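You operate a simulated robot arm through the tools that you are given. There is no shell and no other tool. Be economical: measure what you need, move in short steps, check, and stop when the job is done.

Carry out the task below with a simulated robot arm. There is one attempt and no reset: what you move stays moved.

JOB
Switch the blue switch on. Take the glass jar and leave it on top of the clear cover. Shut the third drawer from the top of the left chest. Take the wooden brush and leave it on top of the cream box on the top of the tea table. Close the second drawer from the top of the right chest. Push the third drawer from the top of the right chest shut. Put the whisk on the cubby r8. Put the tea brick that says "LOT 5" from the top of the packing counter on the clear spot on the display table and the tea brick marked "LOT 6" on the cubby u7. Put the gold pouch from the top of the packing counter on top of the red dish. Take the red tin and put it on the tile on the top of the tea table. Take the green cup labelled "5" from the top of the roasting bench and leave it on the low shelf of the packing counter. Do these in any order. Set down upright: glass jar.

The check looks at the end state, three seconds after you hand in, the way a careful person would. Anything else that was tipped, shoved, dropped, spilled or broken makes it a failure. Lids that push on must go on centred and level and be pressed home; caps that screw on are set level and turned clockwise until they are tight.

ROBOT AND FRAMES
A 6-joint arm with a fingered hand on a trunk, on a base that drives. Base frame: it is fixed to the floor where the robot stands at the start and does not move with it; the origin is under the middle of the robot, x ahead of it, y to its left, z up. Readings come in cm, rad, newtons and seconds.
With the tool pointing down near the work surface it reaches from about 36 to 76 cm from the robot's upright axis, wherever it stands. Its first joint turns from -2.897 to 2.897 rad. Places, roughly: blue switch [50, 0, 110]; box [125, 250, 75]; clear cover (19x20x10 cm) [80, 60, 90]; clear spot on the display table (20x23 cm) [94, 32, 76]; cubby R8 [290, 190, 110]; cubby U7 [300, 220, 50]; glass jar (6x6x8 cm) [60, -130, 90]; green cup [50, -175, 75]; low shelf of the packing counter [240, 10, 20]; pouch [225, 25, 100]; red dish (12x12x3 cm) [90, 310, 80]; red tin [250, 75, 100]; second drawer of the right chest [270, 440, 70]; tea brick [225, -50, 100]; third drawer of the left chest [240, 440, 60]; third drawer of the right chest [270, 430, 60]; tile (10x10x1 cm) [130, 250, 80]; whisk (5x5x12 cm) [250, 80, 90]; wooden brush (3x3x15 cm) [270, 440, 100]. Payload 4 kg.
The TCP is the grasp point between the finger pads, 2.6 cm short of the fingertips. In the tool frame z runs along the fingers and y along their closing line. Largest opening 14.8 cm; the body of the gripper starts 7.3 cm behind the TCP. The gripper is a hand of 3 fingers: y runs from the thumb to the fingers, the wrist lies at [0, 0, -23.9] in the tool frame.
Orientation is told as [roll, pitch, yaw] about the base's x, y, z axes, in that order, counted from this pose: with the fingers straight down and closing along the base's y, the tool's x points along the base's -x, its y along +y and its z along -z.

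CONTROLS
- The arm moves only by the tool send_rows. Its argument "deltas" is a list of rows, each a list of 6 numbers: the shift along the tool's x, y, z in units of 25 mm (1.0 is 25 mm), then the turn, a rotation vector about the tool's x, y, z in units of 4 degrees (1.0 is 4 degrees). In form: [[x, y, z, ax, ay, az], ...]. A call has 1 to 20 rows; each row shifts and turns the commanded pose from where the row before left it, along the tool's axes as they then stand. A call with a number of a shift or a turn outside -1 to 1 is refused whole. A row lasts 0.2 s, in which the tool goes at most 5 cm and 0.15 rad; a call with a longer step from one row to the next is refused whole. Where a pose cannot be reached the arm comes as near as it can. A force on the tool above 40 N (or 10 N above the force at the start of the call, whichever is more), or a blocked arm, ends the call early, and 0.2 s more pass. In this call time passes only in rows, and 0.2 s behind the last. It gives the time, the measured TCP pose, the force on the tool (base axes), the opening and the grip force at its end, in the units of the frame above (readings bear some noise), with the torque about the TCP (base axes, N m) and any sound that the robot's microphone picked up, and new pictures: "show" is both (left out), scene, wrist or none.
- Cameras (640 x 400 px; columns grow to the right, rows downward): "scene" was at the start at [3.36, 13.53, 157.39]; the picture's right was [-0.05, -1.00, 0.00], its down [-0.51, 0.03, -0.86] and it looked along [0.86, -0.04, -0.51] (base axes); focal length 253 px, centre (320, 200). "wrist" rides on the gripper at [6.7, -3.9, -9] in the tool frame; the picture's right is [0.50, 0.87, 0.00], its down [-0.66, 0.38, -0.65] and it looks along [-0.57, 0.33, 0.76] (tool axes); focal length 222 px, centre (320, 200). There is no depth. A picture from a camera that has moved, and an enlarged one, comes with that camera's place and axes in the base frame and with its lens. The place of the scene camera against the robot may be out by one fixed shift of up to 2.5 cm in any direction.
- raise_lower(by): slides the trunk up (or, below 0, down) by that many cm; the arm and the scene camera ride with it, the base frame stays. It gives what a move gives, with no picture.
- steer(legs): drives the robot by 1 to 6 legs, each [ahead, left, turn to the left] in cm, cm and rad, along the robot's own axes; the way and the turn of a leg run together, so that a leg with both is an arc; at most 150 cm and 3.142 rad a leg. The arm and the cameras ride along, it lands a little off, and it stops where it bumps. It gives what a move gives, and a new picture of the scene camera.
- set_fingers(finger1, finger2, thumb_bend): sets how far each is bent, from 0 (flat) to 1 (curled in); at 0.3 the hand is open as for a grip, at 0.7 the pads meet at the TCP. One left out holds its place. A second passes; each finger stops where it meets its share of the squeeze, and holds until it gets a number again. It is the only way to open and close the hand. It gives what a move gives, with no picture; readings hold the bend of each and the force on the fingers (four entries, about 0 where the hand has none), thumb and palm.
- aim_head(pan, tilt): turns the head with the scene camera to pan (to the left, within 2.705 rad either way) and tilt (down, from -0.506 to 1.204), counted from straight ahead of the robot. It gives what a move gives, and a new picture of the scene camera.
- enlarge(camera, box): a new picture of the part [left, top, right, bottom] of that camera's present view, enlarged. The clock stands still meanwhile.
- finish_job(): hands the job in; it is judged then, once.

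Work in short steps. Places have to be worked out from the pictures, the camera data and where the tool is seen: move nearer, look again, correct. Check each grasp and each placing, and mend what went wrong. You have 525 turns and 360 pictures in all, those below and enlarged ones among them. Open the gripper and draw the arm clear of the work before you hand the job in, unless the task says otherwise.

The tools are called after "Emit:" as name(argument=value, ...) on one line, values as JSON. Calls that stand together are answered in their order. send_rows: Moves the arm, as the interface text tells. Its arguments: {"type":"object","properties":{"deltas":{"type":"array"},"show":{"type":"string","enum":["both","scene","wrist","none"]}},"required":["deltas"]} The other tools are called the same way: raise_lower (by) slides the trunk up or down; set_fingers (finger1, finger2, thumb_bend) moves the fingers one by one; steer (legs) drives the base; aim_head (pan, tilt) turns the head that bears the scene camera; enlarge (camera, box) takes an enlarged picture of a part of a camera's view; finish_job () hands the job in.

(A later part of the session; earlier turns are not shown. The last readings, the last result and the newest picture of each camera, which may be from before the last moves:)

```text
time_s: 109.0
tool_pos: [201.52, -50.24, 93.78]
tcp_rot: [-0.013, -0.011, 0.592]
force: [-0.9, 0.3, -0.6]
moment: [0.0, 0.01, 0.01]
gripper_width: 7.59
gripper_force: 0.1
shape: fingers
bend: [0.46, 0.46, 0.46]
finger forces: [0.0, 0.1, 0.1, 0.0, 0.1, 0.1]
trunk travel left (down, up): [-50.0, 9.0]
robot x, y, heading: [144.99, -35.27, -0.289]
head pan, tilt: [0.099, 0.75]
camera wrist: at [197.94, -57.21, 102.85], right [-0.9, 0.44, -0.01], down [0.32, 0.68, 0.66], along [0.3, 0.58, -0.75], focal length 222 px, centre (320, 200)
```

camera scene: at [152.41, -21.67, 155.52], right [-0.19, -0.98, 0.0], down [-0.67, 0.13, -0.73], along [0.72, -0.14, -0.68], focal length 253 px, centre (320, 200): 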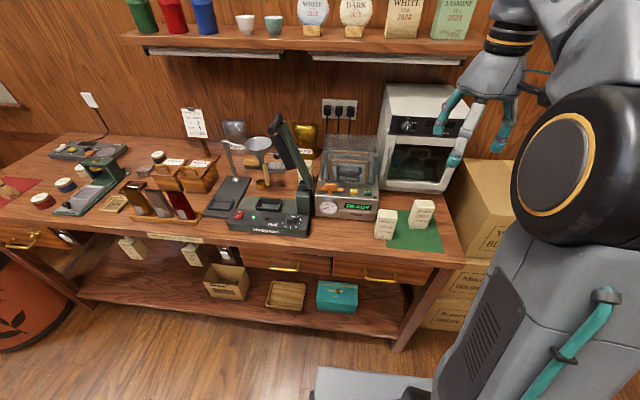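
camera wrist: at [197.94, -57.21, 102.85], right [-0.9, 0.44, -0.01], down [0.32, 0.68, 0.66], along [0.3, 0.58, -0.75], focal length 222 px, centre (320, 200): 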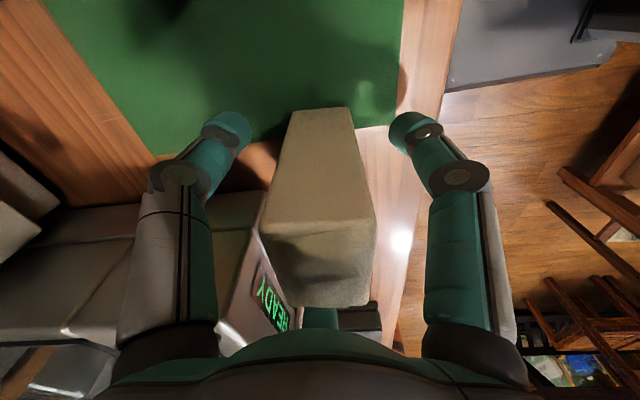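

Brick sits between the fingers. Close and lift.

Emit:
set_fingers(finger1=0.65, finger2=0.65, thumb_bend=0.65)

Emit:
send_rows(deltas=[[0, 0, -0.4, 0, 0, 0], [0, 0, -0.6, 0, 0, 0], [0, 0, -0.6, 0, 0, 0]], show="wrist")

```text
time_s: 110.0
tool_pos: [201.4, -50.15, 93.83]
tcp_rot: [-0.01, -0.009, 0.591]
force: [-0.1, -1.0, 0.2]
moment: [-0.03, 0.0, -0.02]
gripper_width: 3.43
gripper_force: 8.8
shape: fingers
bend: [0.58, 0.58, 0.61]
finger forces: [5.9, 5.8, 0.1, 0.0, 5.9, 0.0]
trunk travel left (down, up): [-50.0, 9.0]
robot x, y, heading: [145.49, -34.68, -0.287]
head pan, tilt: [0.099, 0.75]
```

```text
time_s: 110.8
tool_pos: [201.41, -49.99, 98.07]
tcp_rot: [-0.012, -0.008, 0.594]
force: [-0.4, -0.3, -1.4]
moment: [-0.02, -0.04, -0.02]
gripper_width: 3.47
gripper_force: 8.4
shape: fingers
bend: [0.57, 0.58, 0.61]
finger forces: [5.8, 5.7, 0.1, 0.0, 5.4, 0.0]
trunk travel left (down, up): [-50.0, 9.0]
robot x, y, heading: [145.39, -35.21, -0.292]
head pan, tilt: [0.099, 0.75]
camera wrist: at [197.9, -57.03, 106.96], right [-0.9, 0.44, -0.01], down [0.32, 0.68, 0.66], along [0.3, 0.58, -0.75], focal length 222 px, centre (320, 200)
```

wrist: 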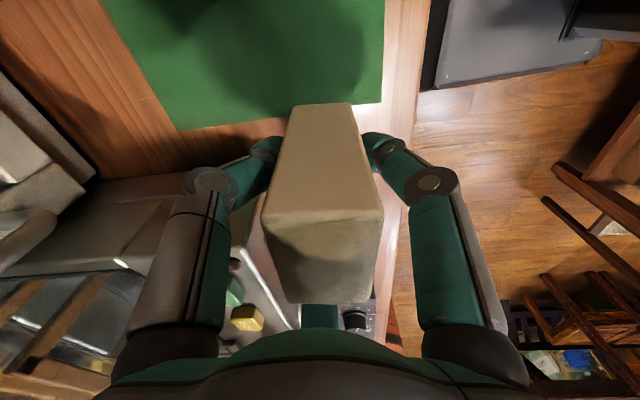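

Brick LOT 5 in hand. Lift, retract, and turn to the display table.

Emit:
send_rows(deltas=[[0, 0, -1, 0, 0, 0], [0, 0, -1, 0, 0, 0], [0, 0, -1, 0, 0, 0], [0, 0, -1, 0, 0, 0], [0, 0, -1, 0, 0, 0], [0, 0, -1, 0, 0, 0], [0, 0, -1, 0, 0, 0], [0, 0, -1, 0, 0, 0], [0.4, 0.4, -1, 0, 0, 0], [0.6, 0.8, -1, 0, 0, 0], [0.7, 0.8, -1, 0, 0, 0], [0.7, 0.8, -1, 0, 0, 0], [0.7, 0.8, -1, 0, 0, 0], [0.7, 0.7, -0.3, 0, 0, 0]], show="none")

Emit:
steer(legs=[[0, 0, 3.141], [0, -50, 0]])

Emit:
aim_head(pan=0.1, tilt=0.9)

```text
time_s: 113.8
tool_pos: [186.67, -43.59, 128.35]
tcp_rot: [-0.015, -0.009, 0.589]
force: [-0.3, 0.1, -1.1]
moment: [-0.05, 0.01, 0.01]
gripper_width: 3.44
gripper_force: 8.5
shape: fingers
bend: [0.57, 0.58, 0.61]
finger forces: [5.9, 5.5, 0.0, 0.0, 5.6, 0.0]
out of reach, approached as far as the arm can: row 10, 11, 12, 13
trunk travel left (down, up): [-50.0, 9.0]
robot x, y, heading: [144.91, -34.97, -0.29]
head pan, tilt: [0.099, 0.75]
```

```text
time_s: 124.1
tool_pos: [116.99, 20.94, 128.35]
tcp_rot: [-0.014, -0.011, -2.539]
force: [-0.2, -0.9, -1.8]
moment: [-0.02, -0.01, -0.01]
gripper_width: 3.37
gripper_force: 8.4
shape: fingers
bend: [0.58, 0.58, 0.61]
finger forces: [5.5, 5.5, 0.0, 0.0, 5.2, 0.1]
trunk travel left (down, up): [-50.0, 9.0]
robot x, y, heading: [158.66, 13.06, 2.865]
head pan, tilt: [0.099, 0.75]
camera scene: at [152.29, -4.8, 155.52], right [0.17, 0.98, 0.0], down [0.67, -0.12, -0.73], along [-0.72, 0.13, -0.68], focal length 253 px, centre (320, 200)
```

scene: 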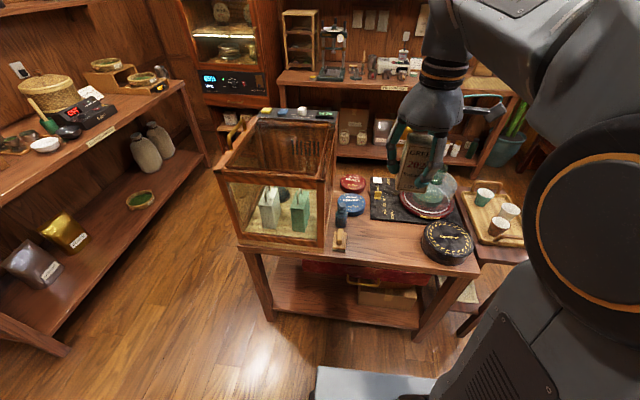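

```text
time_s: 124.8
tool_pos: [116.98, 20.88, 128.33]
tcp_rot: [-0.013, -0.009, -2.54]
force: [0.3, 0.1, -1.8]
moment: [0.0, 0.03, 0.0]
gripper_width: 3.38
gripper_force: 8.5
shape: fingers
bend: [0.58, 0.58, 0.61]
finger forces: [5.4, 5.5, 0.0, 0.1, 5.2, 0.0]
trunk travel left (down, up): [-50.0, 9.0]
robot x, y, heading: [158.86, 13.07, 2.867]
head pan, tilt: [0.099, 0.901]
camera scene: at [153.01, -4.95, 154.33], right [0.17, 0.98, 0.0], down [0.77, -0.14, -0.62], along [-0.61, 0.11, -0.78], focal length 253 px, centre (320, 200)
```

scene: 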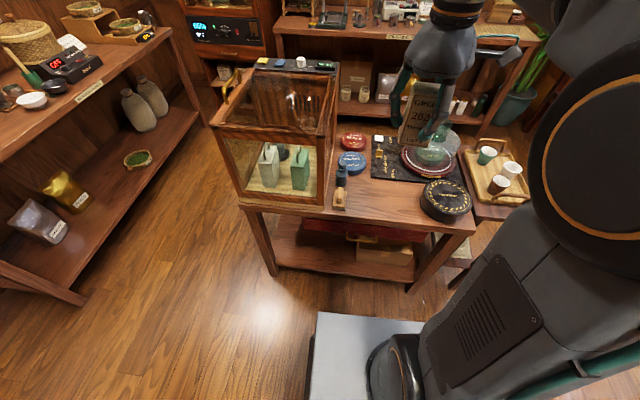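

Clear spot centre ≈(96,31). Move closer and bring the brick over it.

Emit:
steer(legs=[[8, 0, 0]])

Emit:
send_rows(deltas=[[-0.4, -0.83, 0.5, 0, 0, 0], [-0.4, -0.83, 0.8, 0, 0, 0], [-0.4, -0.83, 0.8, 0, 0, 0], [-0.4, -0.83, 0.8, 0, 0, 0], [-0.4, -0.83, 0.8, 0, 0, 0], [-0.4, -0.83, 0.8, 0, 0, 0], [-0.4, -0.83, 0.8, 0, 0, 0], [0, 0, 0.9, 0, 0, 0], [0, 0, 0.9, 0, 0, 0], [0, 0, 0.9, 0, 0, 0], [0, 0, 0.9, 0, 0, 0]], show="both")

```text
time_s: 125.8
tool_pos: [109.15, 23.19, 128.23]
tcp_rot: [-0.014, -0.01, -2.539]
force: [-0.5, 0.7, -2.1]
moment: [0.02, -0.03, 0.0]
gripper_width: 3.39
gripper_force: 8.1
shape: fingers
bend: [0.58, 0.58, 0.61]
finger forces: [5.6, 5.4, 0.0, 0.0, 5.3, 0.0]
trunk travel left (down, up): [-50.0, 9.0]
robot x, y, heading: [150.57, 15.13, 2.866]
head pan, tilt: [0.099, 0.901]
camera scene: at [145.15, -2.74, 154.33], right [0.17, 0.98, 0.0], down [0.77, -0.14, -0.62], along [-0.61, 0.11, -0.78], focal length 253 px, centre (320, 200)
```

scene: 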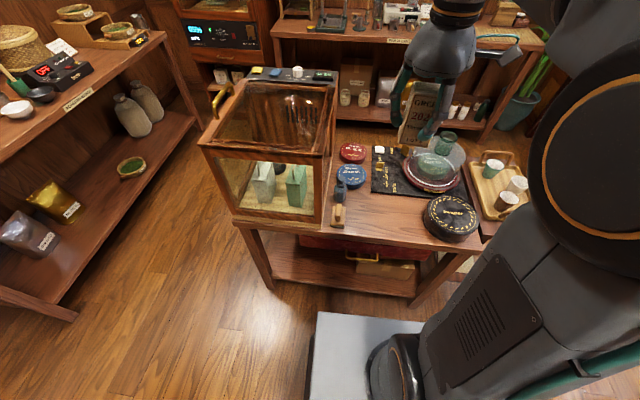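

```text
time_s: 128.2
tool_pos: [94.98, 31.46, 106.53]
tcp_rot: [-0.014, -0.01, -2.539]
force: [-1.4, 0.5, -1.4]
moment: [-0.01, -0.02, -0.01]
gripper_width: 3.37
gripper_force: 7.7
shape: fingers
bend: [0.58, 0.58, 0.61]
finger forces: [5.5, 5.3, 0.0, 0.0, 5.3, 0.1]
trunk travel left (down, up): [-50.0, 9.0]
robot x, y, heading: [150.68, 15.62, 2.868]
head pan, tilt: [0.099, 0.901]
camera scene: at [145.22, -2.75, 154.33], right [0.17, 0.98, 0.0], down [0.77, -0.14, -0.62], along [-0.61, 0.11, -0.78], focal length 253 px, centre (320, 200)
camera wrist: at [98.5, 38.38, 115.52], right [0.9, -0.43, -0.02], down [-0.32, -0.69, 0.65], along [-0.29, -0.59, -0.76], focal length 222 px, centre (320, 200)
```

scene: 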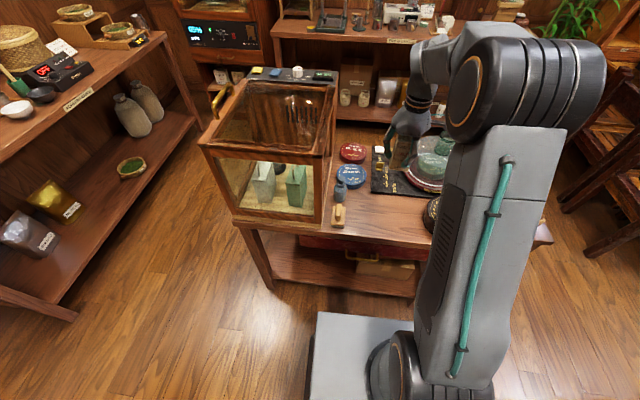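
wrist: 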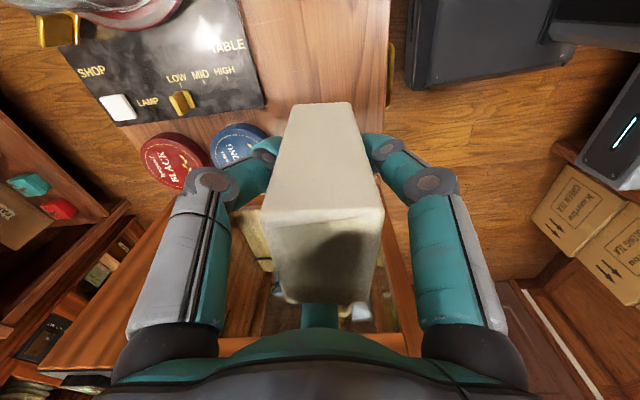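

Landing point projects mid of the clear area. Descend.

Emit:
send_rows(deltas=[[0, 0, 1, 0, 0, 0], [0, 0, 1, 0, 0, 0], [0, 0, 1, 0, 0, 0], [0, 0, 1, 0, 0, 0], [0, 0, 1, 0, 0, 0], [0, 0, 1, 0, 0, 0], [0, 0, 0.8, 0, 0, 0]], show="both")

```text
time_s: 129.8
tool_pos: [94.62, 31.39, 89.45]
tcp_rot: [-0.014, -0.01, -2.54]
force: [0.0, 0.3, -1.8]
moment: [0.02, 0.0, 0.02]
gripper_width: 3.36
gripper_force: 7.9
shape: fingers
bend: [0.58, 0.59, 0.61]
finger forces: [5.4, 5.1, 0.0, 0.1, 5.3, 0.1]
trunk travel left (down, up): [-50.0, 9.0]
robot x, y, heading: [150.81, 15.29, 2.872]
head pan, tilt: [0.099, 0.901]
camera scene: at [145.21, -2.75, 154.33], right [0.17, 0.98, 0.0], down [0.77, -0.14, -0.62], along [-0.61, 0.11, -0.78], focal length 253 px, centre (320, 200)
camera wrist: at [98.13, 38.49, 98.41], right [0.9, -0.43, -0.02], down [-0.32, -0.69, 0.65], along [-0.29, -0.59, -0.76], focal length 222 px, centre (320, 200)
```

scene: 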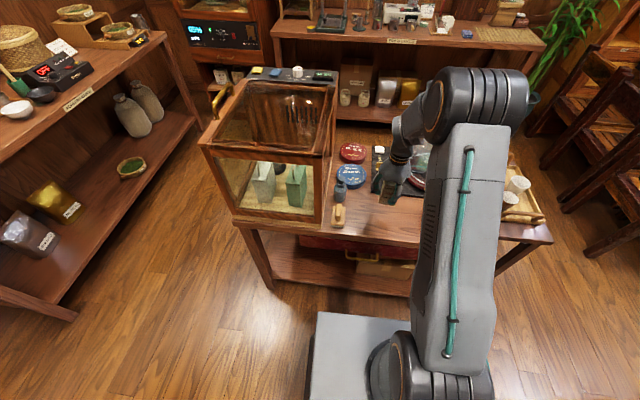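
wrist: 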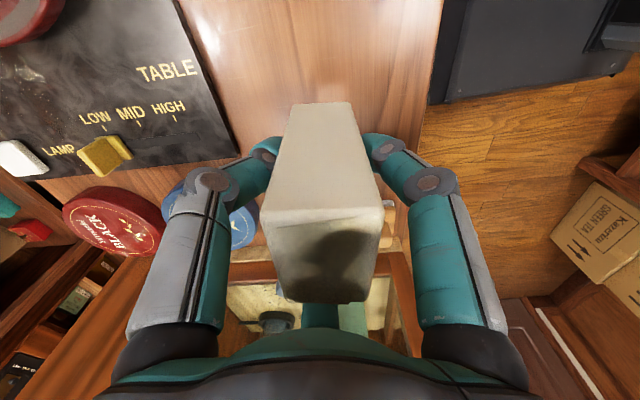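

Clear; shift 1.5 cm away from the blue puck and lower further.

Emit:
send_rows(deltas=[[0.5, -0.38, 0.4, 0, 0, 0], [0, 0, 0.8, 0, 0, 0], [0, 0, 0.6, 0, 0, 0], [0, 0, 0.3, 0, 0, 0], [0, 0, 0.2, 0, 0, 0]], show="none")

Emit:
send_rows(deltas=[[0, 0, 0.15, 0, 0, 0], [0, 0, 0.15, 0, 0, 0], [0, 0, 0.15, 0, 0, 0]], show="none")

```text
time_s: 131.1
tool_pos: [94.89, 33.07, 83.55]
tcp_rot: [-0.015, -0.01, -2.539]
force: [0.6, 0.0, -1.0]
moment: [-0.03, 0.02, 0.02]
gripper_width: 3.35
gripper_force: 8.0
shape: fingers
bend: [0.58, 0.59, 0.61]
finger forces: [5.6, 5.2, 0.0, 0.0, 5.2, 0.1]
trunk travel left (down, up): [-50.0, 9.0]
robot x, y, heading: [150.85, 14.91, 2.866]
head pan, tilt: [0.099, 0.901]
```

```text
time_s: 131.8
tool_pos: [94.97, 33.16, 82.37]
tcp_rot: [-0.013, -0.01, -2.54]
force: [-0.7, 0.4, -2.1]
moment: [0.03, 0.02, 0.0]
gripper_width: 3.36
gripper_force: 8.2
shape: fingers
bend: [0.58, 0.59, 0.61]
finger forces: [5.6, 5.2, 0.0, 0.0, 5.2, 0.0]
trunk travel left (down, up): [-50.0, 9.0]
robot x, y, heading: [150.96, 15.12, 2.865]
head pan, tilt: [0.099, 0.901]
```

Emit:
send_rows(deltas=[[0, 0, 0.15, 0, 0, 0], [0, 0, 0.15, 0, 0, 0], [0, 0, 0.15, 0, 0, 0]], show="none")

```text
time_s: 132.7
tool_pos: [94.93, 32.98, 81.28]
tcp_rot: [-0.012, -0.011, -2.54]
force: [-0.3, -0.1, -1.6]
moment: [-0.03, 0.0, 0.01]
gripper_width: 3.34
gripper_force: 8.1
shape: fingers
bend: [0.58, 0.59, 0.61]
finger forces: [5.5, 5.3, 0.0, 0.0, 5.2, 0.0]
trunk travel left (down, up): [-50.0, 9.0]
robot x, y, heading: [150.77, 15.42, 2.869]
head pan, tilt: [0.099, 0.901]
```

Still no contact; continue.

Emit:
send_rows(deltas=[[0, 0, 0.15, 0, 0, 0], [0, 0, 0.12, 0, 0, 0], [0, 0, 0.12, 0, 0, 0]], show="wrist")

```text
time_s: 133.4
tool_pos: [94.85, 33.04, 80.35]
tcp_rot: [-0.017, -0.011, -2.539]
force: [-0.7, -3.4, 14.8]
moment: [-0.09, 0.03, 0.0]
gripper_width: 3.35
gripper_force: 10.8
shape: fingers
bend: [0.58, 0.58, 0.62]
finger forces: [7.3, 7.4, 0.1, 0.0, 7.0, 0.0]
trunk travel left (down, up): [-50.0, 9.0]
robot x, y, heading: [150.6, 15.31, 2.869]
head pan, tilt: [0.099, 0.901]
camera wrist: at [98.47, 40.04, 89.51], right [0.9, -0.43, -0.02], down [-0.31, -0.69, 0.66], along [-0.3, -0.58, -0.76], focal length 222 px, centre (320, 200)
```

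wrist: 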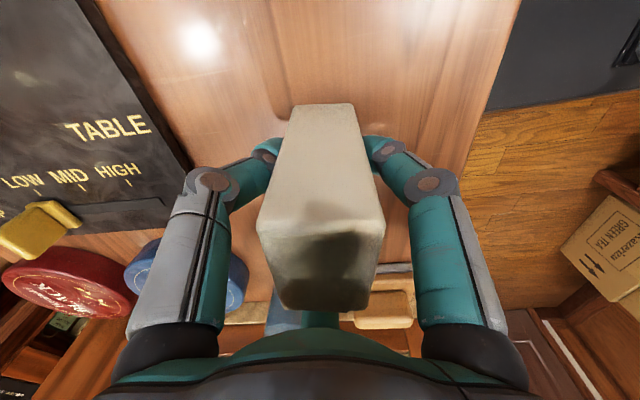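

Contact. Release with a small opening and rise.

Emit:
set_fingers(finger1=0.48, finger2=0.48, thumb_bend=0.48)

Emit:
send_rows(deltas=[[0, 0, -0.5, 0, 0, 0], [0, 0, -0.8, 0, 0, 0], [0, 0, -0.8, 0, 0, 0], [0, 0, -1, 0, 0, 0], [0, 0, -1, 0, 0, 0], [0, 0, -1, 0, 0, 0], [0, 0, -1, 0, 0, 0], [0, 0, -1, 0, 0, 0], [0, 0, -1, 0, 0, 0], [0, 0, -1, 0, 0, 0], [0, 0, -1, 0, 0, 0]], show="wrist")

```text
time_s: 134.4
tool_pos: [94.96, 33.13, 80.35]
tcp_rot: [-0.014, -0.009, -2.538]
force: [0.1, -0.6, 0.0]
moment: [-0.01, 0.0, 0.03]
gripper_width: 6.84
gripper_force: 0.0
shape: fingers
bend: [0.48, 0.48, 0.48]
finger forces: [0.1, 0.0, 0.1, 0.1, 0.0, 0.0]
trunk travel left (down, up): [-50.0, 9.0]
robot x, y, heading: [150.7, 15.2, 2.871]
head pan, tilt: [0.099, 0.901]
```

```text
time_s: 136.8
tool_pos: [95.37, 32.98, 105.75]
tcp_rot: [-0.013, -0.011, -2.538]
force: [-0.3, -0.1, 0.0]
moment: [-0.01, 0.0, -0.03]
gripper_width: 6.83
gripper_force: 0.1
shape: fingers
bend: [0.48, 0.48, 0.48]
finger forces: [0.1, 0.0, 0.0, 0.0, 0.1, 0.1]
trunk travel left (down, up): [-50.0, 9.0]
robot x, y, heading: [150.43, 15.36, 2.866]
head pan, tilt: [0.099, 0.901]
camera wrist: at [98.87, 39.93, 114.73], right [0.9, -0.43, -0.02], down [-0.32, -0.69, 0.65], along [-0.29, -0.59, -0.76], focal length 222 px, centre (320, 200)
```

wrist: 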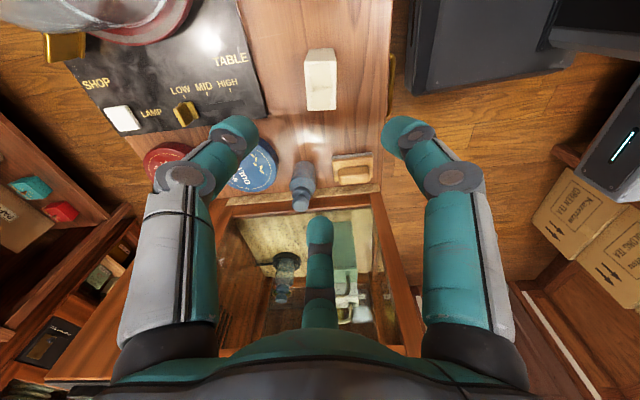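

LOT 5 done. Now fetch LOT 6: retract, turn, drive back to the counter's right end.

Emit:
send_rows(deltas=[[0.5, 0.62, -0.9, 0, 0, 0], [0.5, 0.62, -0.9, 0, 0, 0], [0.5, 0.62, -0.9, 0, 0, 0], [0.5, 0.62, -0.9, 0, 0, 0], [0.5, 0.62, -0.9, 0, 0, 0], [0.5, 0.62, -0.9, 0, 0, 0], [0.5, 0.62, -0.9, 0, 0, 0], [0, 0, -0.9, 0, 0, 0], [0, 0, -0.9, 0, 0, 0], [0, 0, -0.9, 0, 0, 0]], show="none")

Emit:
steer(legs=[[0, 0, -3.141], [10, -60, 0]])

```text
time_s: 139.1
tool_pos: [108.82, 25.92, 125.66]
tcp_rot: [-0.019, -0.011, -2.545]
force: [-0.1, -0.3, 0.6]
moment: [-0.03, -0.01, 0.0]
gripper_width: 6.83
gripper_force: 0.1
shape: fingers
bend: [0.48, 0.48, 0.48]
finger forces: [0.0, 0.1, 0.0, 0.0, 0.0, 0.0]
out of reach, approached as far as the arm can: row 8, 9, 10
trunk travel left (down, up): [-50.0, 9.0]
robot x, y, heading: [150.78, 15.38, 2.869]
head pan, tilt: [0.099, 0.901]
```

```text
time_s: 149.7
tool_pos: [191.98, -52.99, 125.71]
tcp_rot: [-0.017, -0.011, 0.678]
force: [0.5, -0.1, -0.7]
moment: [0.03, 0.01, -0.02]
gripper_width: 6.83
gripper_force: 0.0
shape: fingers
bend: [0.48, 0.48, 0.48]
finger forces: [0.0, 0.0, 0.1, 0.0, 0.1, 0.1]
trunk travel left (down, up): [-50.0, 9.0]
robot x, y, heading: [149.12, -45.57, -0.195]
head pan, tilt: [0.099, 0.901]
camera scene: at [154.17, -31.6, 154.33], right [-0.09, -1.0, 0.0], down [-0.78, 0.07, -0.62], along [0.62, -0.06, -0.78], focal length 253 px, centre (320, 200)
```

scene: 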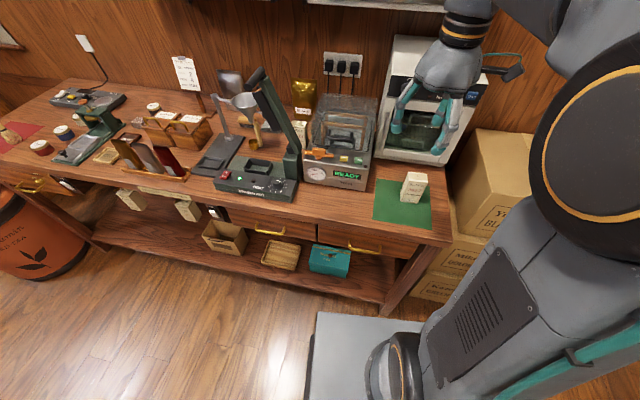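

Now over LOT 6 (expected ≈(203.8,-63.7)).

Emit:
send_rows(deltas=[[-0.14, -0.9, 0.8, 0, 0, 0], [-0.14, -0.9, 0.8, 0, 0, 0], [-0.14, -0.9, 0.9, 0, 0, 0], [-0.14, -0.9, 0.9, 0, 0, 0], [-0.14, -0.9, 0.9, 0, 0, 0], [-0.14, -0.9, 0.9, 0, 0, 0], [-0.14, -0.9, 0.9, 0, 0, 0]], show="wrist")

Emit:
enlarge(camera="wrist", box=[240, 40, 400, 160])

```text
time_s: 151.2
tool_pos: [204.21, -63.84, 110.73]
tcp_rot: [-0.019, -0.009, 0.679]
force: [0.1, -0.2, 0.0]
moment: [0.03, -0.01, -0.01]
gripper_width: 6.83
gripper_force: 0.1
shape: fingers
bend: [0.48, 0.48, 0.48]
finger forces: [0.0, 0.1, 0.0, 0.0, 0.0, 0.0]
trunk travel left (down, up): [-50.0, 9.0]
robot x, y, heading: [148.78, -45.72, -0.196]
head pan, tilt: [0.099, 0.901]
camera wrist: at [201.33, -71.09, 119.84], right [-0.93, 0.36, -0.02], down [0.26, 0.71, 0.65], along [0.25, 0.6, -0.76], focal length 222 px, centre (320, 200)
```

wrist: 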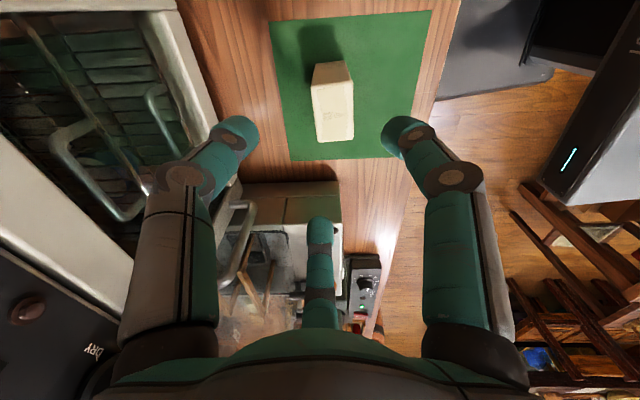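

```text
3.33 times, centred on (320, 100) of wrist
camera zoom: at [201.33, -71.09, 119.84], right [-0.93, 0.36, -0.02], down [0.26, 0.71, 0.65], along [0.25, 0.6, -0.76], focal length 740 px, centre (320, 533)
```

zoom: 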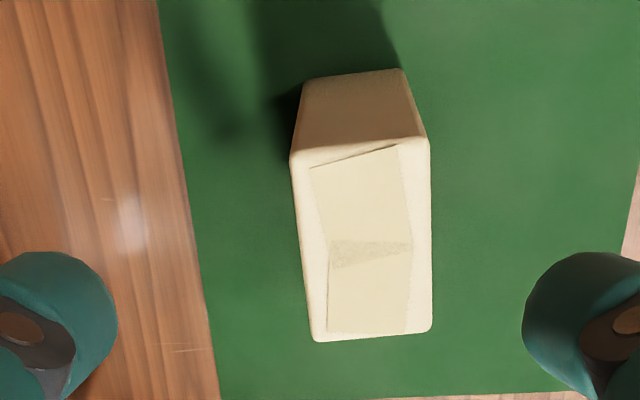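

Brick top centre ≈(203.3,-63.5). Adjust, descend and grip.

Emit:
send_rows(deltas=[[0.2, 0.32, 0.5, 0, 0, 0], [0, 0, 1, 0, 0, 0], [0, 0, 1, 0, 0, 0], [0, 0, 1, 0, 0, 0], [0, 0, 0.8, 0, 0, 0]], show="wrist")

```text
time_s: 152.4
tool_pos: [203.32, -63.58, 99.97]
tcp_rot: [-0.018, -0.009, 0.679]
force: [0.3, -1.0, 0.2]
moment: [0.02, 0.02, -0.02]
gripper_width: 6.85
gripper_force: 0.1
shape: fingers
bend: [0.48, 0.48, 0.48]
finger forces: [0.1, 0.0, 0.0, 0.0, 0.0, 0.0]
trunk travel left (down, up): [-50.0, 9.0]
robot x, y, heading: [149.09, -45.74, -0.19]
head pan, tilt: [0.099, 0.901]
camera wrist: at [200.53, -70.8, 109.02], right [-0.93, 0.36, -0.02], down [0.26, 0.71, 0.65], along [0.25, 0.6, -0.76], focal length 222 px, centre (320, 200)
```

wrist: 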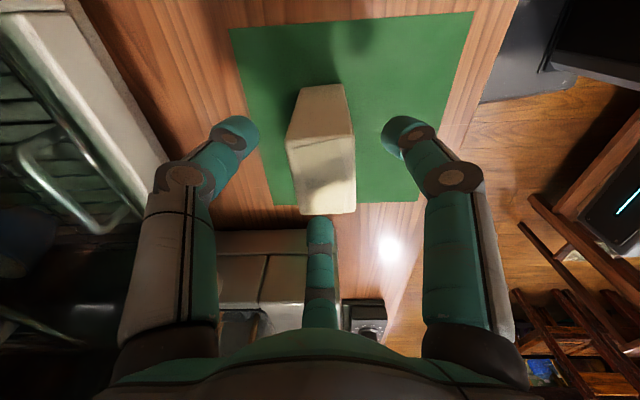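

Emit:
send_rows(deltas=[[0, 0, 0.7, 0, 0, 0], [0, 0, 0.7, 0, 0, 0], [0, 0, 0.7, 0, 0, 0], [0, 0, 0.45, 0, 0, 0]], show="none")

Emit:
set_fingers(finger1=0.65, finger2=0.65, thumb_bend=0.65)

Emit:
send_rows(deltas=[[0, 0, -0.4, 0, 0, 0], [0, 0, -0.6, 0, 0, 0], [0, 0, -0.6, 0, 0, 0]], show="wrist")

```text
time_s: 153.4
tool_pos: [203.57, -63.76, 93.66]
tcp_rot: [-0.018, -0.01, 0.68]
force: [0.4, 0.3, -1.2]
moment: [-0.01, 0.01, -0.01]
gripper_width: 6.87
gripper_force: 0.1
shape: fingers
bend: [0.48, 0.48, 0.48]
finger forces: [0.1, 0.1, 0.0, 0.1, 0.1, 0.0]
trunk travel left (down, up): [-50.0, 9.0]
robot x, y, heading: [149.04, -45.33, -0.194]
head pan, tilt: [0.099, 0.901]
```

```text
time_s: 154.4
tool_pos: [203.56, -63.7, 93.75]
tcp_rot: [-0.016, -0.011, 0.679]
force: [0.5, -0.2, 0.5]
moment: [0.01, -0.02, 0.03]
gripper_width: 3.44
gripper_force: 8.7
shape: fingers
bend: [0.57, 0.58, 0.61]
finger forces: [6.0, 5.6, 0.0, 0.0, 5.4, 0.1]
trunk travel left (down, up): [-50.0, 9.0]
robot x, y, heading: [149.22, -45.55, -0.191]
head pan, tilt: [0.099, 0.901]
```

```text
time_s: 155.2
tool_pos: [203.6, -63.7, 97.63]
tcp_rot: [-0.018, -0.011, 0.679]
force: [0.8, 0.3, -1.1]
moment: [-0.01, -0.02, -0.03]
gripper_width: 3.44
gripper_force: 8.5
shape: fingers
bend: [0.57, 0.58, 0.61]
finger forces: [5.9, 5.8, 0.1, 0.1, 5.1, 0.1]
trunk travel left (down, up): [-50.0, 9.0]
robot x, y, heading: [149.23, -45.74, -0.194]
head pan, tilt: [0.099, 0.901]
camera wrist: at [200.66, -70.86, 106.64], right [-0.93, 0.36, -0.02], down [0.26, 0.71, 0.65], along [0.25, 0.6, -0.76], focal length 222 px, centre (320, 200)
```

wrist: 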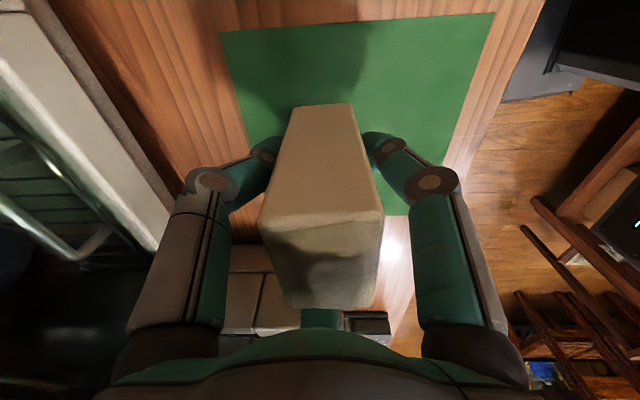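

LOT 6 held. Lift, retract, back off, and strafe left past the bin towards the cubby wall.

Emit:
send_rows(deltas=[[0, 0, -1, 0, 0, 0], [0, 0, -1, 0, 0, 0], [0, 0, -1, 0, 0, 0], [0, 0, -1, 0, 0, 0], [0, 0, -1, 0, 0, 0], [0.1, 0.4, -1, 0, 0, 0], [0.3, 0.8, -1, 0, 0, 0], [0.3, 0.8, -1, 0, 0, 0], [0.3, 0.8, -1, 0, 0, 0], [0.3, 0.8, -1, 0, 0, 0], [0.3, 0.8, -1, 0, 0, 0], [0.3, 0.8, -0.8, 0, 0, 0]], show="none")

Emit:
steer(legs=[[0, 0, -0.09], [-27, 0, 0], [0, 140, 0]])

Emit:
aim_head(pan=0.7, tilt=0.6)

```text
time_s: 157.8
tool_pos: [191.22, -53.9, 124.76]
tcp_rot: [-0.022, -0.012, 0.675]
force: [0.2, -0.4, -2.2]
moment: [0.02, -0.02, 0.01]
gripper_width: 3.42
gripper_force: 8.9
shape: fingers
bend: [0.57, 0.58, 0.61]
finger forces: [6.1, 5.4, 0.1, 0.0, 5.3, 0.1]
out of reach, approached as far as the arm can: row 8, 9, 10, 11, 12
trunk travel left (down, up): [-50.0, 9.0]
robot x, y, heading: [149.11, -45.91, -0.191]
head pan, tilt: [0.099, 0.901]
```

```text
time_s: 166.8
tool_pos: [202.85, 84.78, 124.92]
tcp_rot: [-0.022, -0.011, 0.596]
force: [0.3, 0.6, -0.8]
moment: [0.0, 0.0, 0.01]
gripper_width: 3.44
gripper_force: 8.5
shape: fingers
bend: [0.57, 0.58, 0.61]
finger forces: [6.0, 5.5, 0.0, 0.0, 5.2, 0.1]
trunk travel left (down, up): [-50.0, 9.0]
robot x, y, heading: [161.4, 96.01, -0.267]
head pan, tilt: [0.099, 0.901]
camera scene: at [167.71, 109.96, 154.33], right [-0.17, -0.99, 0.0], down [-0.77, 0.13, -0.62], along [0.61, -0.11, -0.78], focal length 253 px, centre (320, 200)
```

scene: 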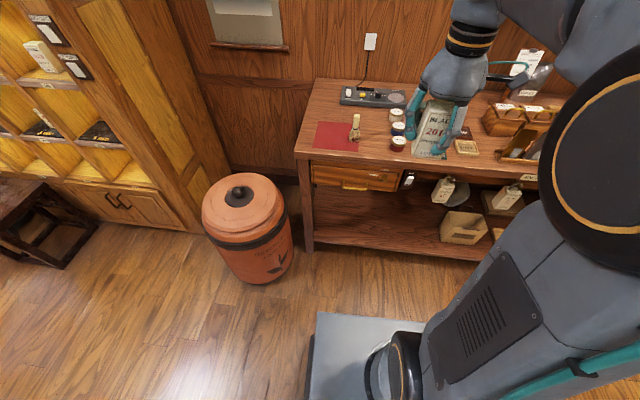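

```text
time_s: 167.8
tool_pos: [202.76, 84.77, 124.8]
tcp_rot: [-0.023, -0.011, 0.594]
force: [0.2, -1.0, -1.0]
moment: [0.0, -0.01, -0.02]
gripper_width: 3.43
gripper_force: 8.5
shape: fingers
bend: [0.57, 0.58, 0.61]
finger forces: [6.1, 5.3, 0.0, 0.0, 5.2, 0.0]
trunk travel left (down, up): [-50.0, 9.0]
robot x, y, heading: [161.63, 96.25, -0.274]
head pan, tilt: [0.7, 0.6]
camera scene: at [168.32, 114.92, 156.81], right [0.41, -0.91, 0.0], down [-0.51, -0.23, -0.82], along [0.75, 0.34, -0.57], focal length 253 px, centre (320, 200)
```

scene: 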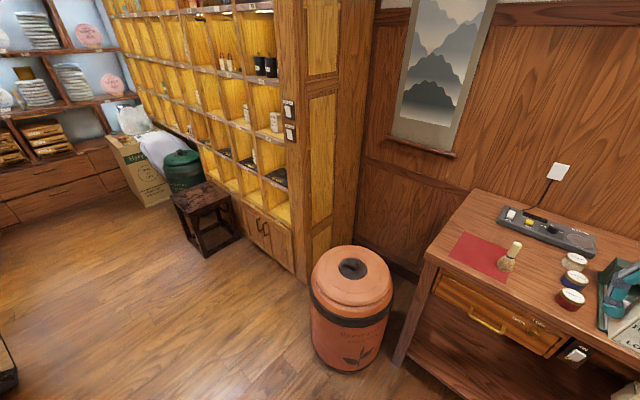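

Zoom on the cubby grid to read labels.

Emit:
enlarge(camera="scene", box=[170, 20, 310, 108])

Emit:
enlarge(camera="scene", box=[170, 100, 310, 230])

```text
4.55 times, centred on (240, 64) of scene
camera zoom: at [168.32, 114.92, 156.81], right [0.41, -0.91, 0.0], down [-0.51, -0.23, -0.82], along [0.75, 0.34, -0.57], focal length 1152 px, centre (684, 818)
```

zoom: 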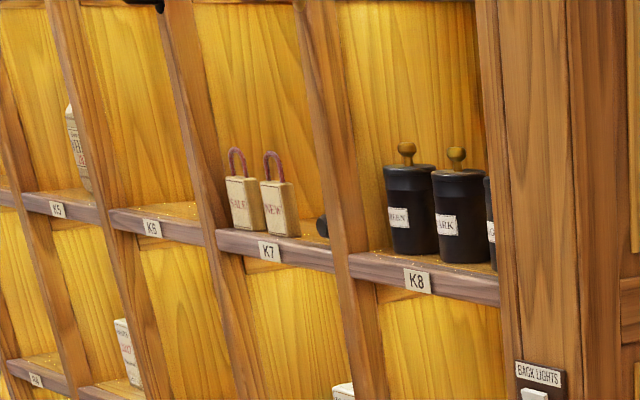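

```text
3.08 times, centred on (240, 165) of scene
camera zoom: at [168.32, 114.92, 156.81], right [0.41, -0.91, 0.0], down [-0.51, -0.23, -0.82], along [0.75, 0.34, -0.57], focal length 780 px, centre (566, 308)
```

zoom: 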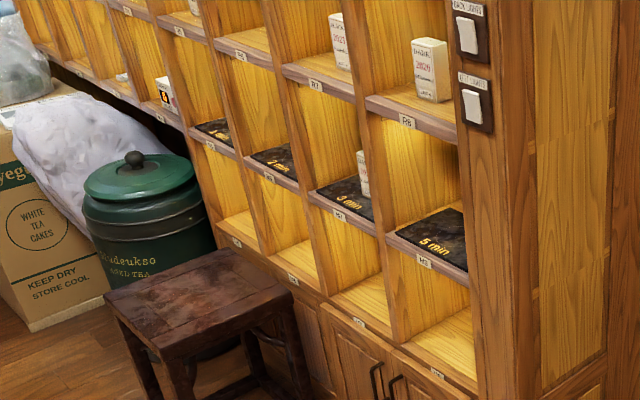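

Bottom row should be U; U7 second from right, empty. Drive to in front of it, between bin and stool.

Emit:
steer(legs=[[0, 127, 0], [25, 0, 0]])

Emit:
aim_head(pan=0.1, tilt=0.7)

```text
time_s: 175.6
tool_pos: [261.42, 198.82, 124.77]
tcp_rot: [-0.025, -0.01, 0.58]
force: [0.2, 0.0, -1.5]
moment: [0.01, -0.01, -0.03]
gripper_width: 3.45
gripper_force: 9.1
shape: fingers
bend: [0.57, 0.58, 0.61]
finger forces: [6.0, 5.3, 0.1, 0.0, 5.2, 0.0]
trunk travel left (down, up): [-50.0, 9.0]
robot x, y, heading: [220.08, 210.99, -0.291]
head pan, tilt: [0.7, 0.6]
camera scene: at [227.55, 229.46, 156.81], right [0.4, -0.92, 0.0], down [-0.52, -0.23, -0.82], along [0.76, 0.33, -0.57], focal length 253 px, centre (320, 200)
```

scene: 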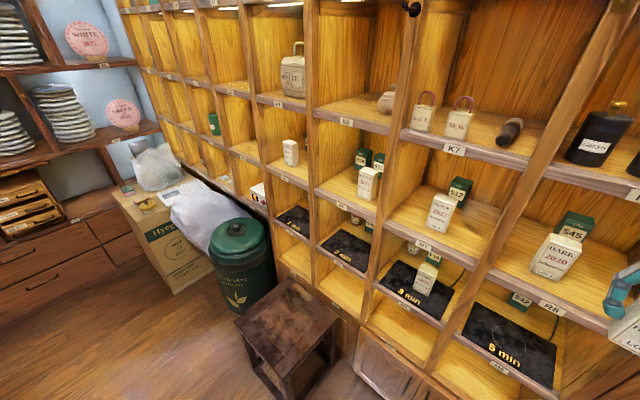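

```text
time_s: 176.6
tool_pos: [261.43, 198.75, 124.86]
tcp_rot: [-0.024, -0.011, 0.579]
force: [0.7, -0.3, -2.1]
moment: [0.01, 0.01, 0.01]
gripper_width: 3.42
gripper_force: 8.1
shape: fingers
bend: [0.57, 0.58, 0.61]
finger forces: [5.9, 5.5, 0.1, 0.1, 5.1, 0.0]
trunk travel left (down, up): [-50.0, 9.0]
robot x, y, heading: [220.22, 211.05, -0.29]
head pan, tilt: [0.099, 0.7]
camera scene: at [227.75, 224.35, 155.95], right [-0.19, -0.98, 0.0], down [-0.63, 0.12, -0.77], along [0.75, -0.14, -0.64], focal length 253 px, centre (320, 200)
```

scene: 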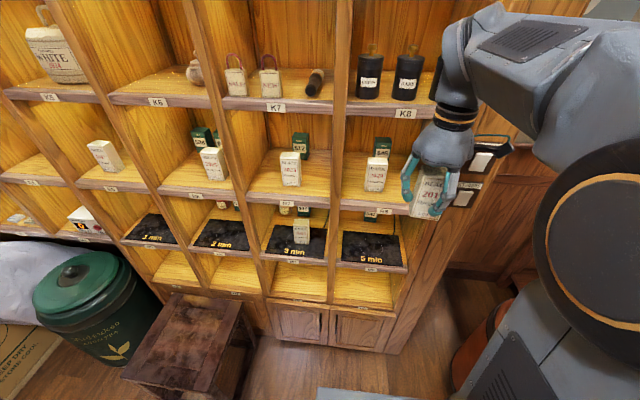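

Emit:
enlarge(camera="scene", box=[230, 90, 430, 215])

Emit:
enlarge(camera="scene", box=[190, 200, 430, 350])

```text
3.20 times, centred on (330, 152) of scene
camera zoom: at [227.75, 224.35, 155.95], right [-0.19, -0.98, 0.0], down [-0.63, 0.12, -0.77], along [0.75, -0.14, -0.64], focal length 811 px, centre (288, 352)
```

zoom: 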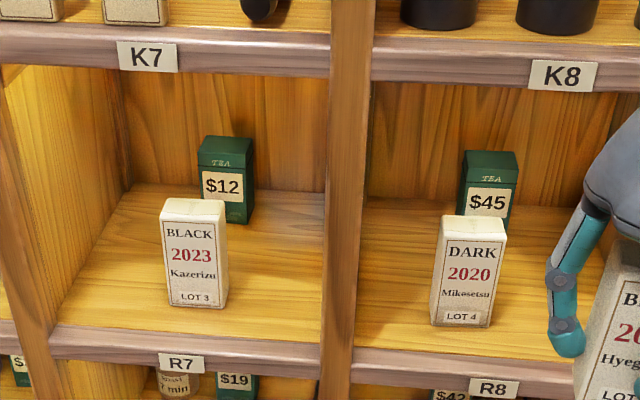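

```text
2.67 times, centred on (310, 275) of scene
camera zoom: at [227.75, 224.35, 155.95], right [-0.19, -0.98, 0.0], down [-0.63, 0.12, -0.77], along [0.75, -0.14, -0.64], focal length 676 px, centre (347, 0)
```

zoom: 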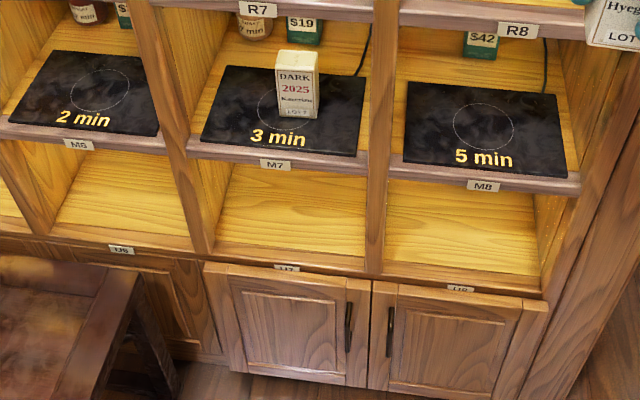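

U7 = bottom row, label ≈(284,223.7,53), shelf ≈55; R8 label ≈(276,196.7,108). I'll insert the brick with the tool near horizontal. First back off and align laterally, then re-orient the hand.

Emit:
steer(legs=[[-22, 0, 0], [0, 30, 0]])

Emit:
send_rows(deltas=[[0, 0, 0, 0, 0, 1], [0, 0, 0, 0, 0, 1], [0, 0, 0, 0, 0, 1], [0, 0, 0, 0, 0, 1], [0, 0, 0, 0, 0, 1], [0, 0, 0, 0, 0, 1], [0, 0, 0, 0, 0, 1], [0, 0, 0, 0, 0, 1], [0, 0, 0, 0, 0, 1], [0, 0, 0, 0, 0, 1], [0, 0, 0, 0, 0, 1], [0, 0, 0, 0, 0, 1], [0, 0, 0, 0, 0, 1], [0, 0, 0, 0, 0, 1], [0, 0, 0, 0, 0, 1], [0, 0, 0, 0, 0, 1], [0, 0, 0, 0, 0, 1], [0, 0, 0, 0, 0, 1], [0, 0, 0, 0, 0, 1], [0, 0, 0, 0, 0, 0.75]], show="none")

```text
time_s: 179.9
tool_pos: [249.11, 233.27, 124.83]
tcp_rot: [-0.021, -0.011, 0.576]
force: [0.2, 0.0, -1.9]
moment: [0.03, 0.0, 0.01]
gripper_width: 3.46
gripper_force: 8.1
shape: fingers
bend: [0.57, 0.58, 0.61]
finger forces: [6.1, 5.3, 0.0, 0.0, 5.2, 0.0]
trunk travel left (down, up): [-50.0, 9.0]
robot x, y, heading: [208.2, 245.85, -0.294]
head pan, tilt: [0.099, 0.7]
camera scene: at [215.38, 259.02, 155.94], right [-0.19, -0.98, 0.0], down [-0.63, 0.12, -0.76], along [0.75, -0.15, -0.64], focal length 253 px, centre (320, 200)
```

scene: 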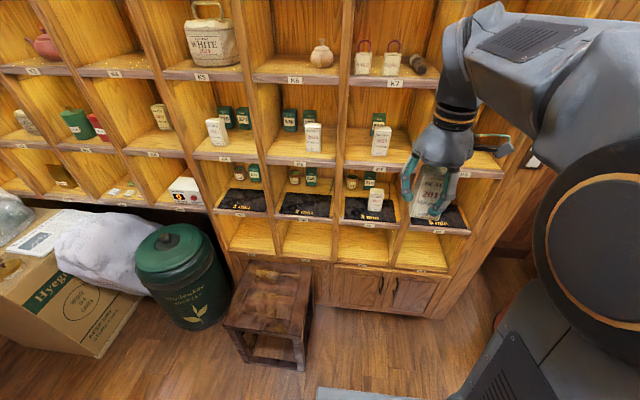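

```text
time_s: 184.2
tool_pos: [249.01, 233.25, 124.8]
tcp_rot: [0.005, -0.023, -0.805]
force: [0.1, -1.0, -1.6]
moment: [0.0, -0.01, 0.02]
gripper_width: 3.44
gripper_force: 8.6
shape: fingers
bend: [0.57, 0.58, 0.61]
finger forces: [6.1, 5.4, 0.0, 0.0, 5.1, 0.1]
trunk travel left (down, up): [-50.0, 9.0]
robot x, y, heading: [207.93, 245.45, -0.289]
head pan, tilt: [0.099, 0.7]
```

Now extend 14 cm forward and start pitching the tool up.

Emit:
send_rows(deltas=[[-0.81, 0.465, 0, 0, 0, 0], [-0.81, 0.465, 0, 0, 0, 0], [-0.81, 0.465, 0, 0, 0, 0], [-0.81, 0.465, 0, 0, 0, 0], [-0.81, 0.465, 0, 0, 0, 0], [-0.81, 0.465, 0, 0, 0, 0], [0, 0, 0, -0.49, -0.87, 0], [0, 0, 0, -0.49, -0.87, 0], [0, 0, 0, -0.49, -0.87, 0], [0, 0, 0, -0.49, -0.87, 0], [0, 0, 0, -0.49, -0.87, 0], [0, 0, 0, -0.49, -0.87, 0], [0, 0, 0, -0.49, -0.87, 0], [0, 0, 0, -0.49, -0.87, 0], [0, 0, 0, -0.49, -0.87, 0], [0, 0, 0, -0.49, -0.87, 0]], show="scene")

```text
time_s: 187.6
tool_pos: [262.31, 229.44, 125.11]
tcp_rot: [0.403, -0.617, -0.931]
force: [-0.5, -0.1, -2.1]
moment: [0.0, -0.01, 0.0]
gripper_width: 3.43
gripper_force: 7.9
shape: fingers
bend: [0.57, 0.59, 0.61]
finger forces: [6.1, 5.1, 0.0, 0.1, 5.3, 0.0]
trunk travel left (down, up): [-50.0, 9.0]
robot x, y, heading: [207.54, 245.46, -0.291]
head pan, tilt: [0.099, 0.7]
camera scene: at [215.37, 259.0, 155.95], right [-0.19, -0.98, 0.0], down [-0.63, 0.12, -0.76], along [0.75, -0.15, -0.64], focal length 253 px, centre (320, 200)
```

scene: 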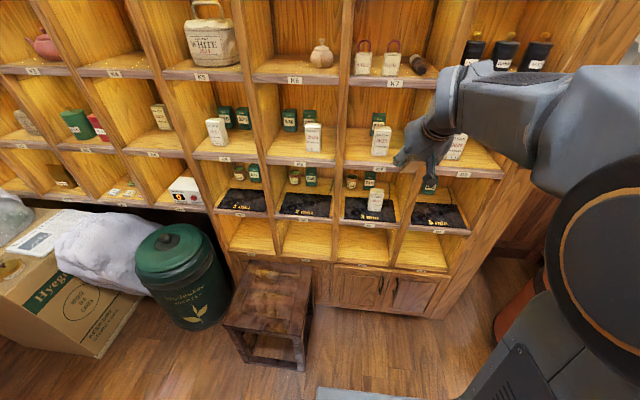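

Emit:
send_rows(deltas=[[0, 0, 0, -0.49, -0.87, 0], [0, 0, 0, -0.49, -0.87, 0], [0, 0, 0, -0.49, -0.87, 0], [0, 0, 0, -0.49, -0.87, 0], [0, 0, 0, -0.49, -0.87, 0], [0, 0, 0, -0.49, -0.87, 0], [0, 0, 0, -0.49, -0.87, 0], [0, 0, 0, -0.49, -0.87, 0], [0, 0, 0, -0.49, -0.87, 0]], show="none")

Emit:
raise_lower(by=-45)

Emit:
aim_head(pan=0.1, tilt=0.6)

```text
time_s: 189.6
tool_pos: [262.39, 229.43, 125.13]
tcp_rot: [1.136, -1.024, -1.483]
force: [-0.6, 0.3, -1.4]
moment: [-0.02, -0.02, -0.02]
gripper_width: 3.45
gripper_force: 8.0
shape: fingers
bend: [0.57, 0.59, 0.61]
finger forces: [6.1, 5.0, 0.1, 0.1, 5.4, 0.0]
trunk travel left (down, up): [-50.0, 9.0]
robot x, y, heading: [207.4, 245.55, -0.294]
head pan, tilt: [0.099, 0.7]
```

```text
refused: -45 is not a number from -40 to 40
```

```text
time_s: 190.2
tool_pos: [262.57, 229.41, 125.15]
tcp_rot: [1.133, -1.022, -1.482]
force: [-0.4, 0.3, -2.2]
moment: [0.03, 0.02, -0.03]
gripper_width: 3.44
gripper_force: 8.5
shape: fingers
bend: [0.57, 0.59, 0.61]
finger forces: [6.2, 5.0, 0.1, 0.1, 5.4, 0.0]
trunk travel left (down, up): [-50.0, 9.0]
robot x, y, heading: [207.96, 245.63, -0.287]
head pan, tilt: [0.099, 0.6]
camera scene: at [215.71, 258.93, 156.81], right [-0.19, -0.98, 0.0], down [-0.55, 0.11, -0.82], along [0.81, -0.16, -0.57], focal length 253 px, centre (320, 200)
```

scene: 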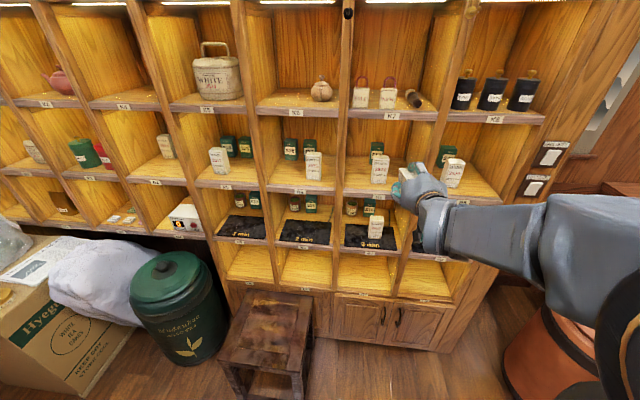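

Tool is now e1-directed, ~13° nose-down. Lower the trunk.

Emit:
raise_lower(by=-40)

Emit:
aim_head(pan=0.0, tilt=0.5)

```text
time_s: 194.1
tool_pos: [262.32, 229.49, 85.15]
tcp_rot: [1.132, -1.02, -1.481]
force: [-0.4, 0.4, -1.6]
moment: [-0.01, 0.0, -0.02]
gripper_width: 3.43
gripper_force: 8.1
shape: fingers
bend: [0.57, 0.59, 0.61]
finger forces: [6.2, 4.9, 0.1, 0.1, 5.3, 0.1]
trunk travel left (down, up): [-10.0, 49.0]
robot x, y, heading: [208.23, 245.57, -0.29]
head pan, tilt: [0.099, 0.6]
```

```text
time_s: 194.7
tool_pos: [262.35, 229.41, 85.19]
tcp_rot: [1.133, -1.021, -1.483]
force: [-0.1, -0.3, -0.3]
moment: [0.01, 0.01, 0.03]
gripper_width: 3.47
gripper_force: 8.4
shape: fingers
bend: [0.57, 0.59, 0.61]
finger forces: [6.1, 5.0, 0.1, 0.0, 5.4, 0.1]
trunk travel left (down, up): [-10.0, 49.0]
robot x, y, heading: [207.95, 245.63, -0.289]
head pan, tilt: [0.0, 0.499]
camera scene: at [215.75, 258.0, 117.71], right [-0.29, -0.96, 0.0], down [-0.46, 0.14, -0.88], along [0.84, -0.25, -0.48], focal length 253 px, centre (320, 200)
```

scene: 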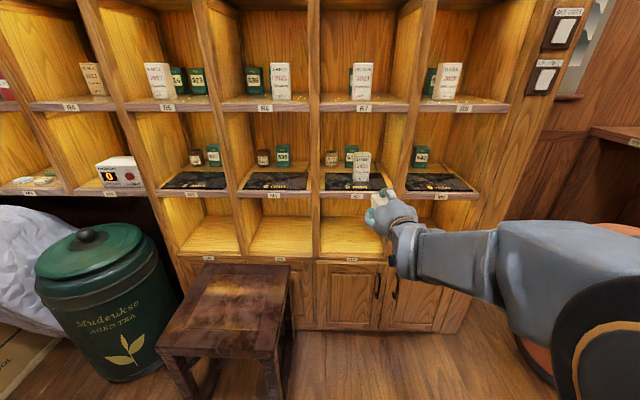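

Emit:
enlarge(camera="wrist", box=[0, 0, 640, 400])

Emit:
enlarge(camera="scene", box=[300, 170, 460, 280])

```text
1.00 times, centred on (320, 200) of wrist (not enlarged: the box is as wide or as high as the picture)
camera zoom: at [252.32, 232.3, 79.53], right [0.28, 0.96, -0.02], down [-0.45, 0.15, 0.88], along [0.85, -0.24, 0.47], focal length 222 px, centre (320, 200)
```

zoom: 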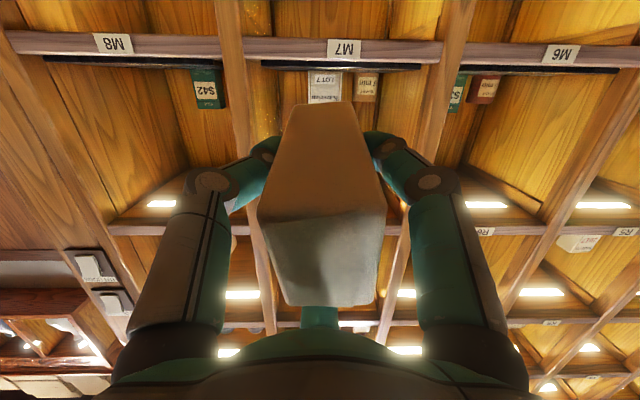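

```text
3.64 times, centred on (380, 225) of scene
camera zoom: at [215.75, 258.0, 117.71], right [-0.29, -0.96, 0.0], down [-0.46, 0.14, -0.88], along [0.84, -0.25, -0.48], focal length 922 px, centre (102, 109)
```

zoom: 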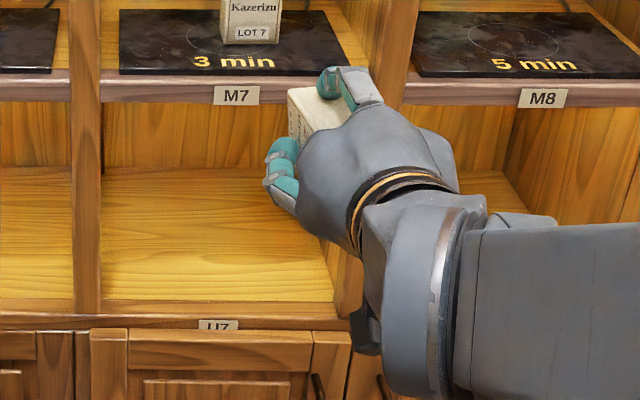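

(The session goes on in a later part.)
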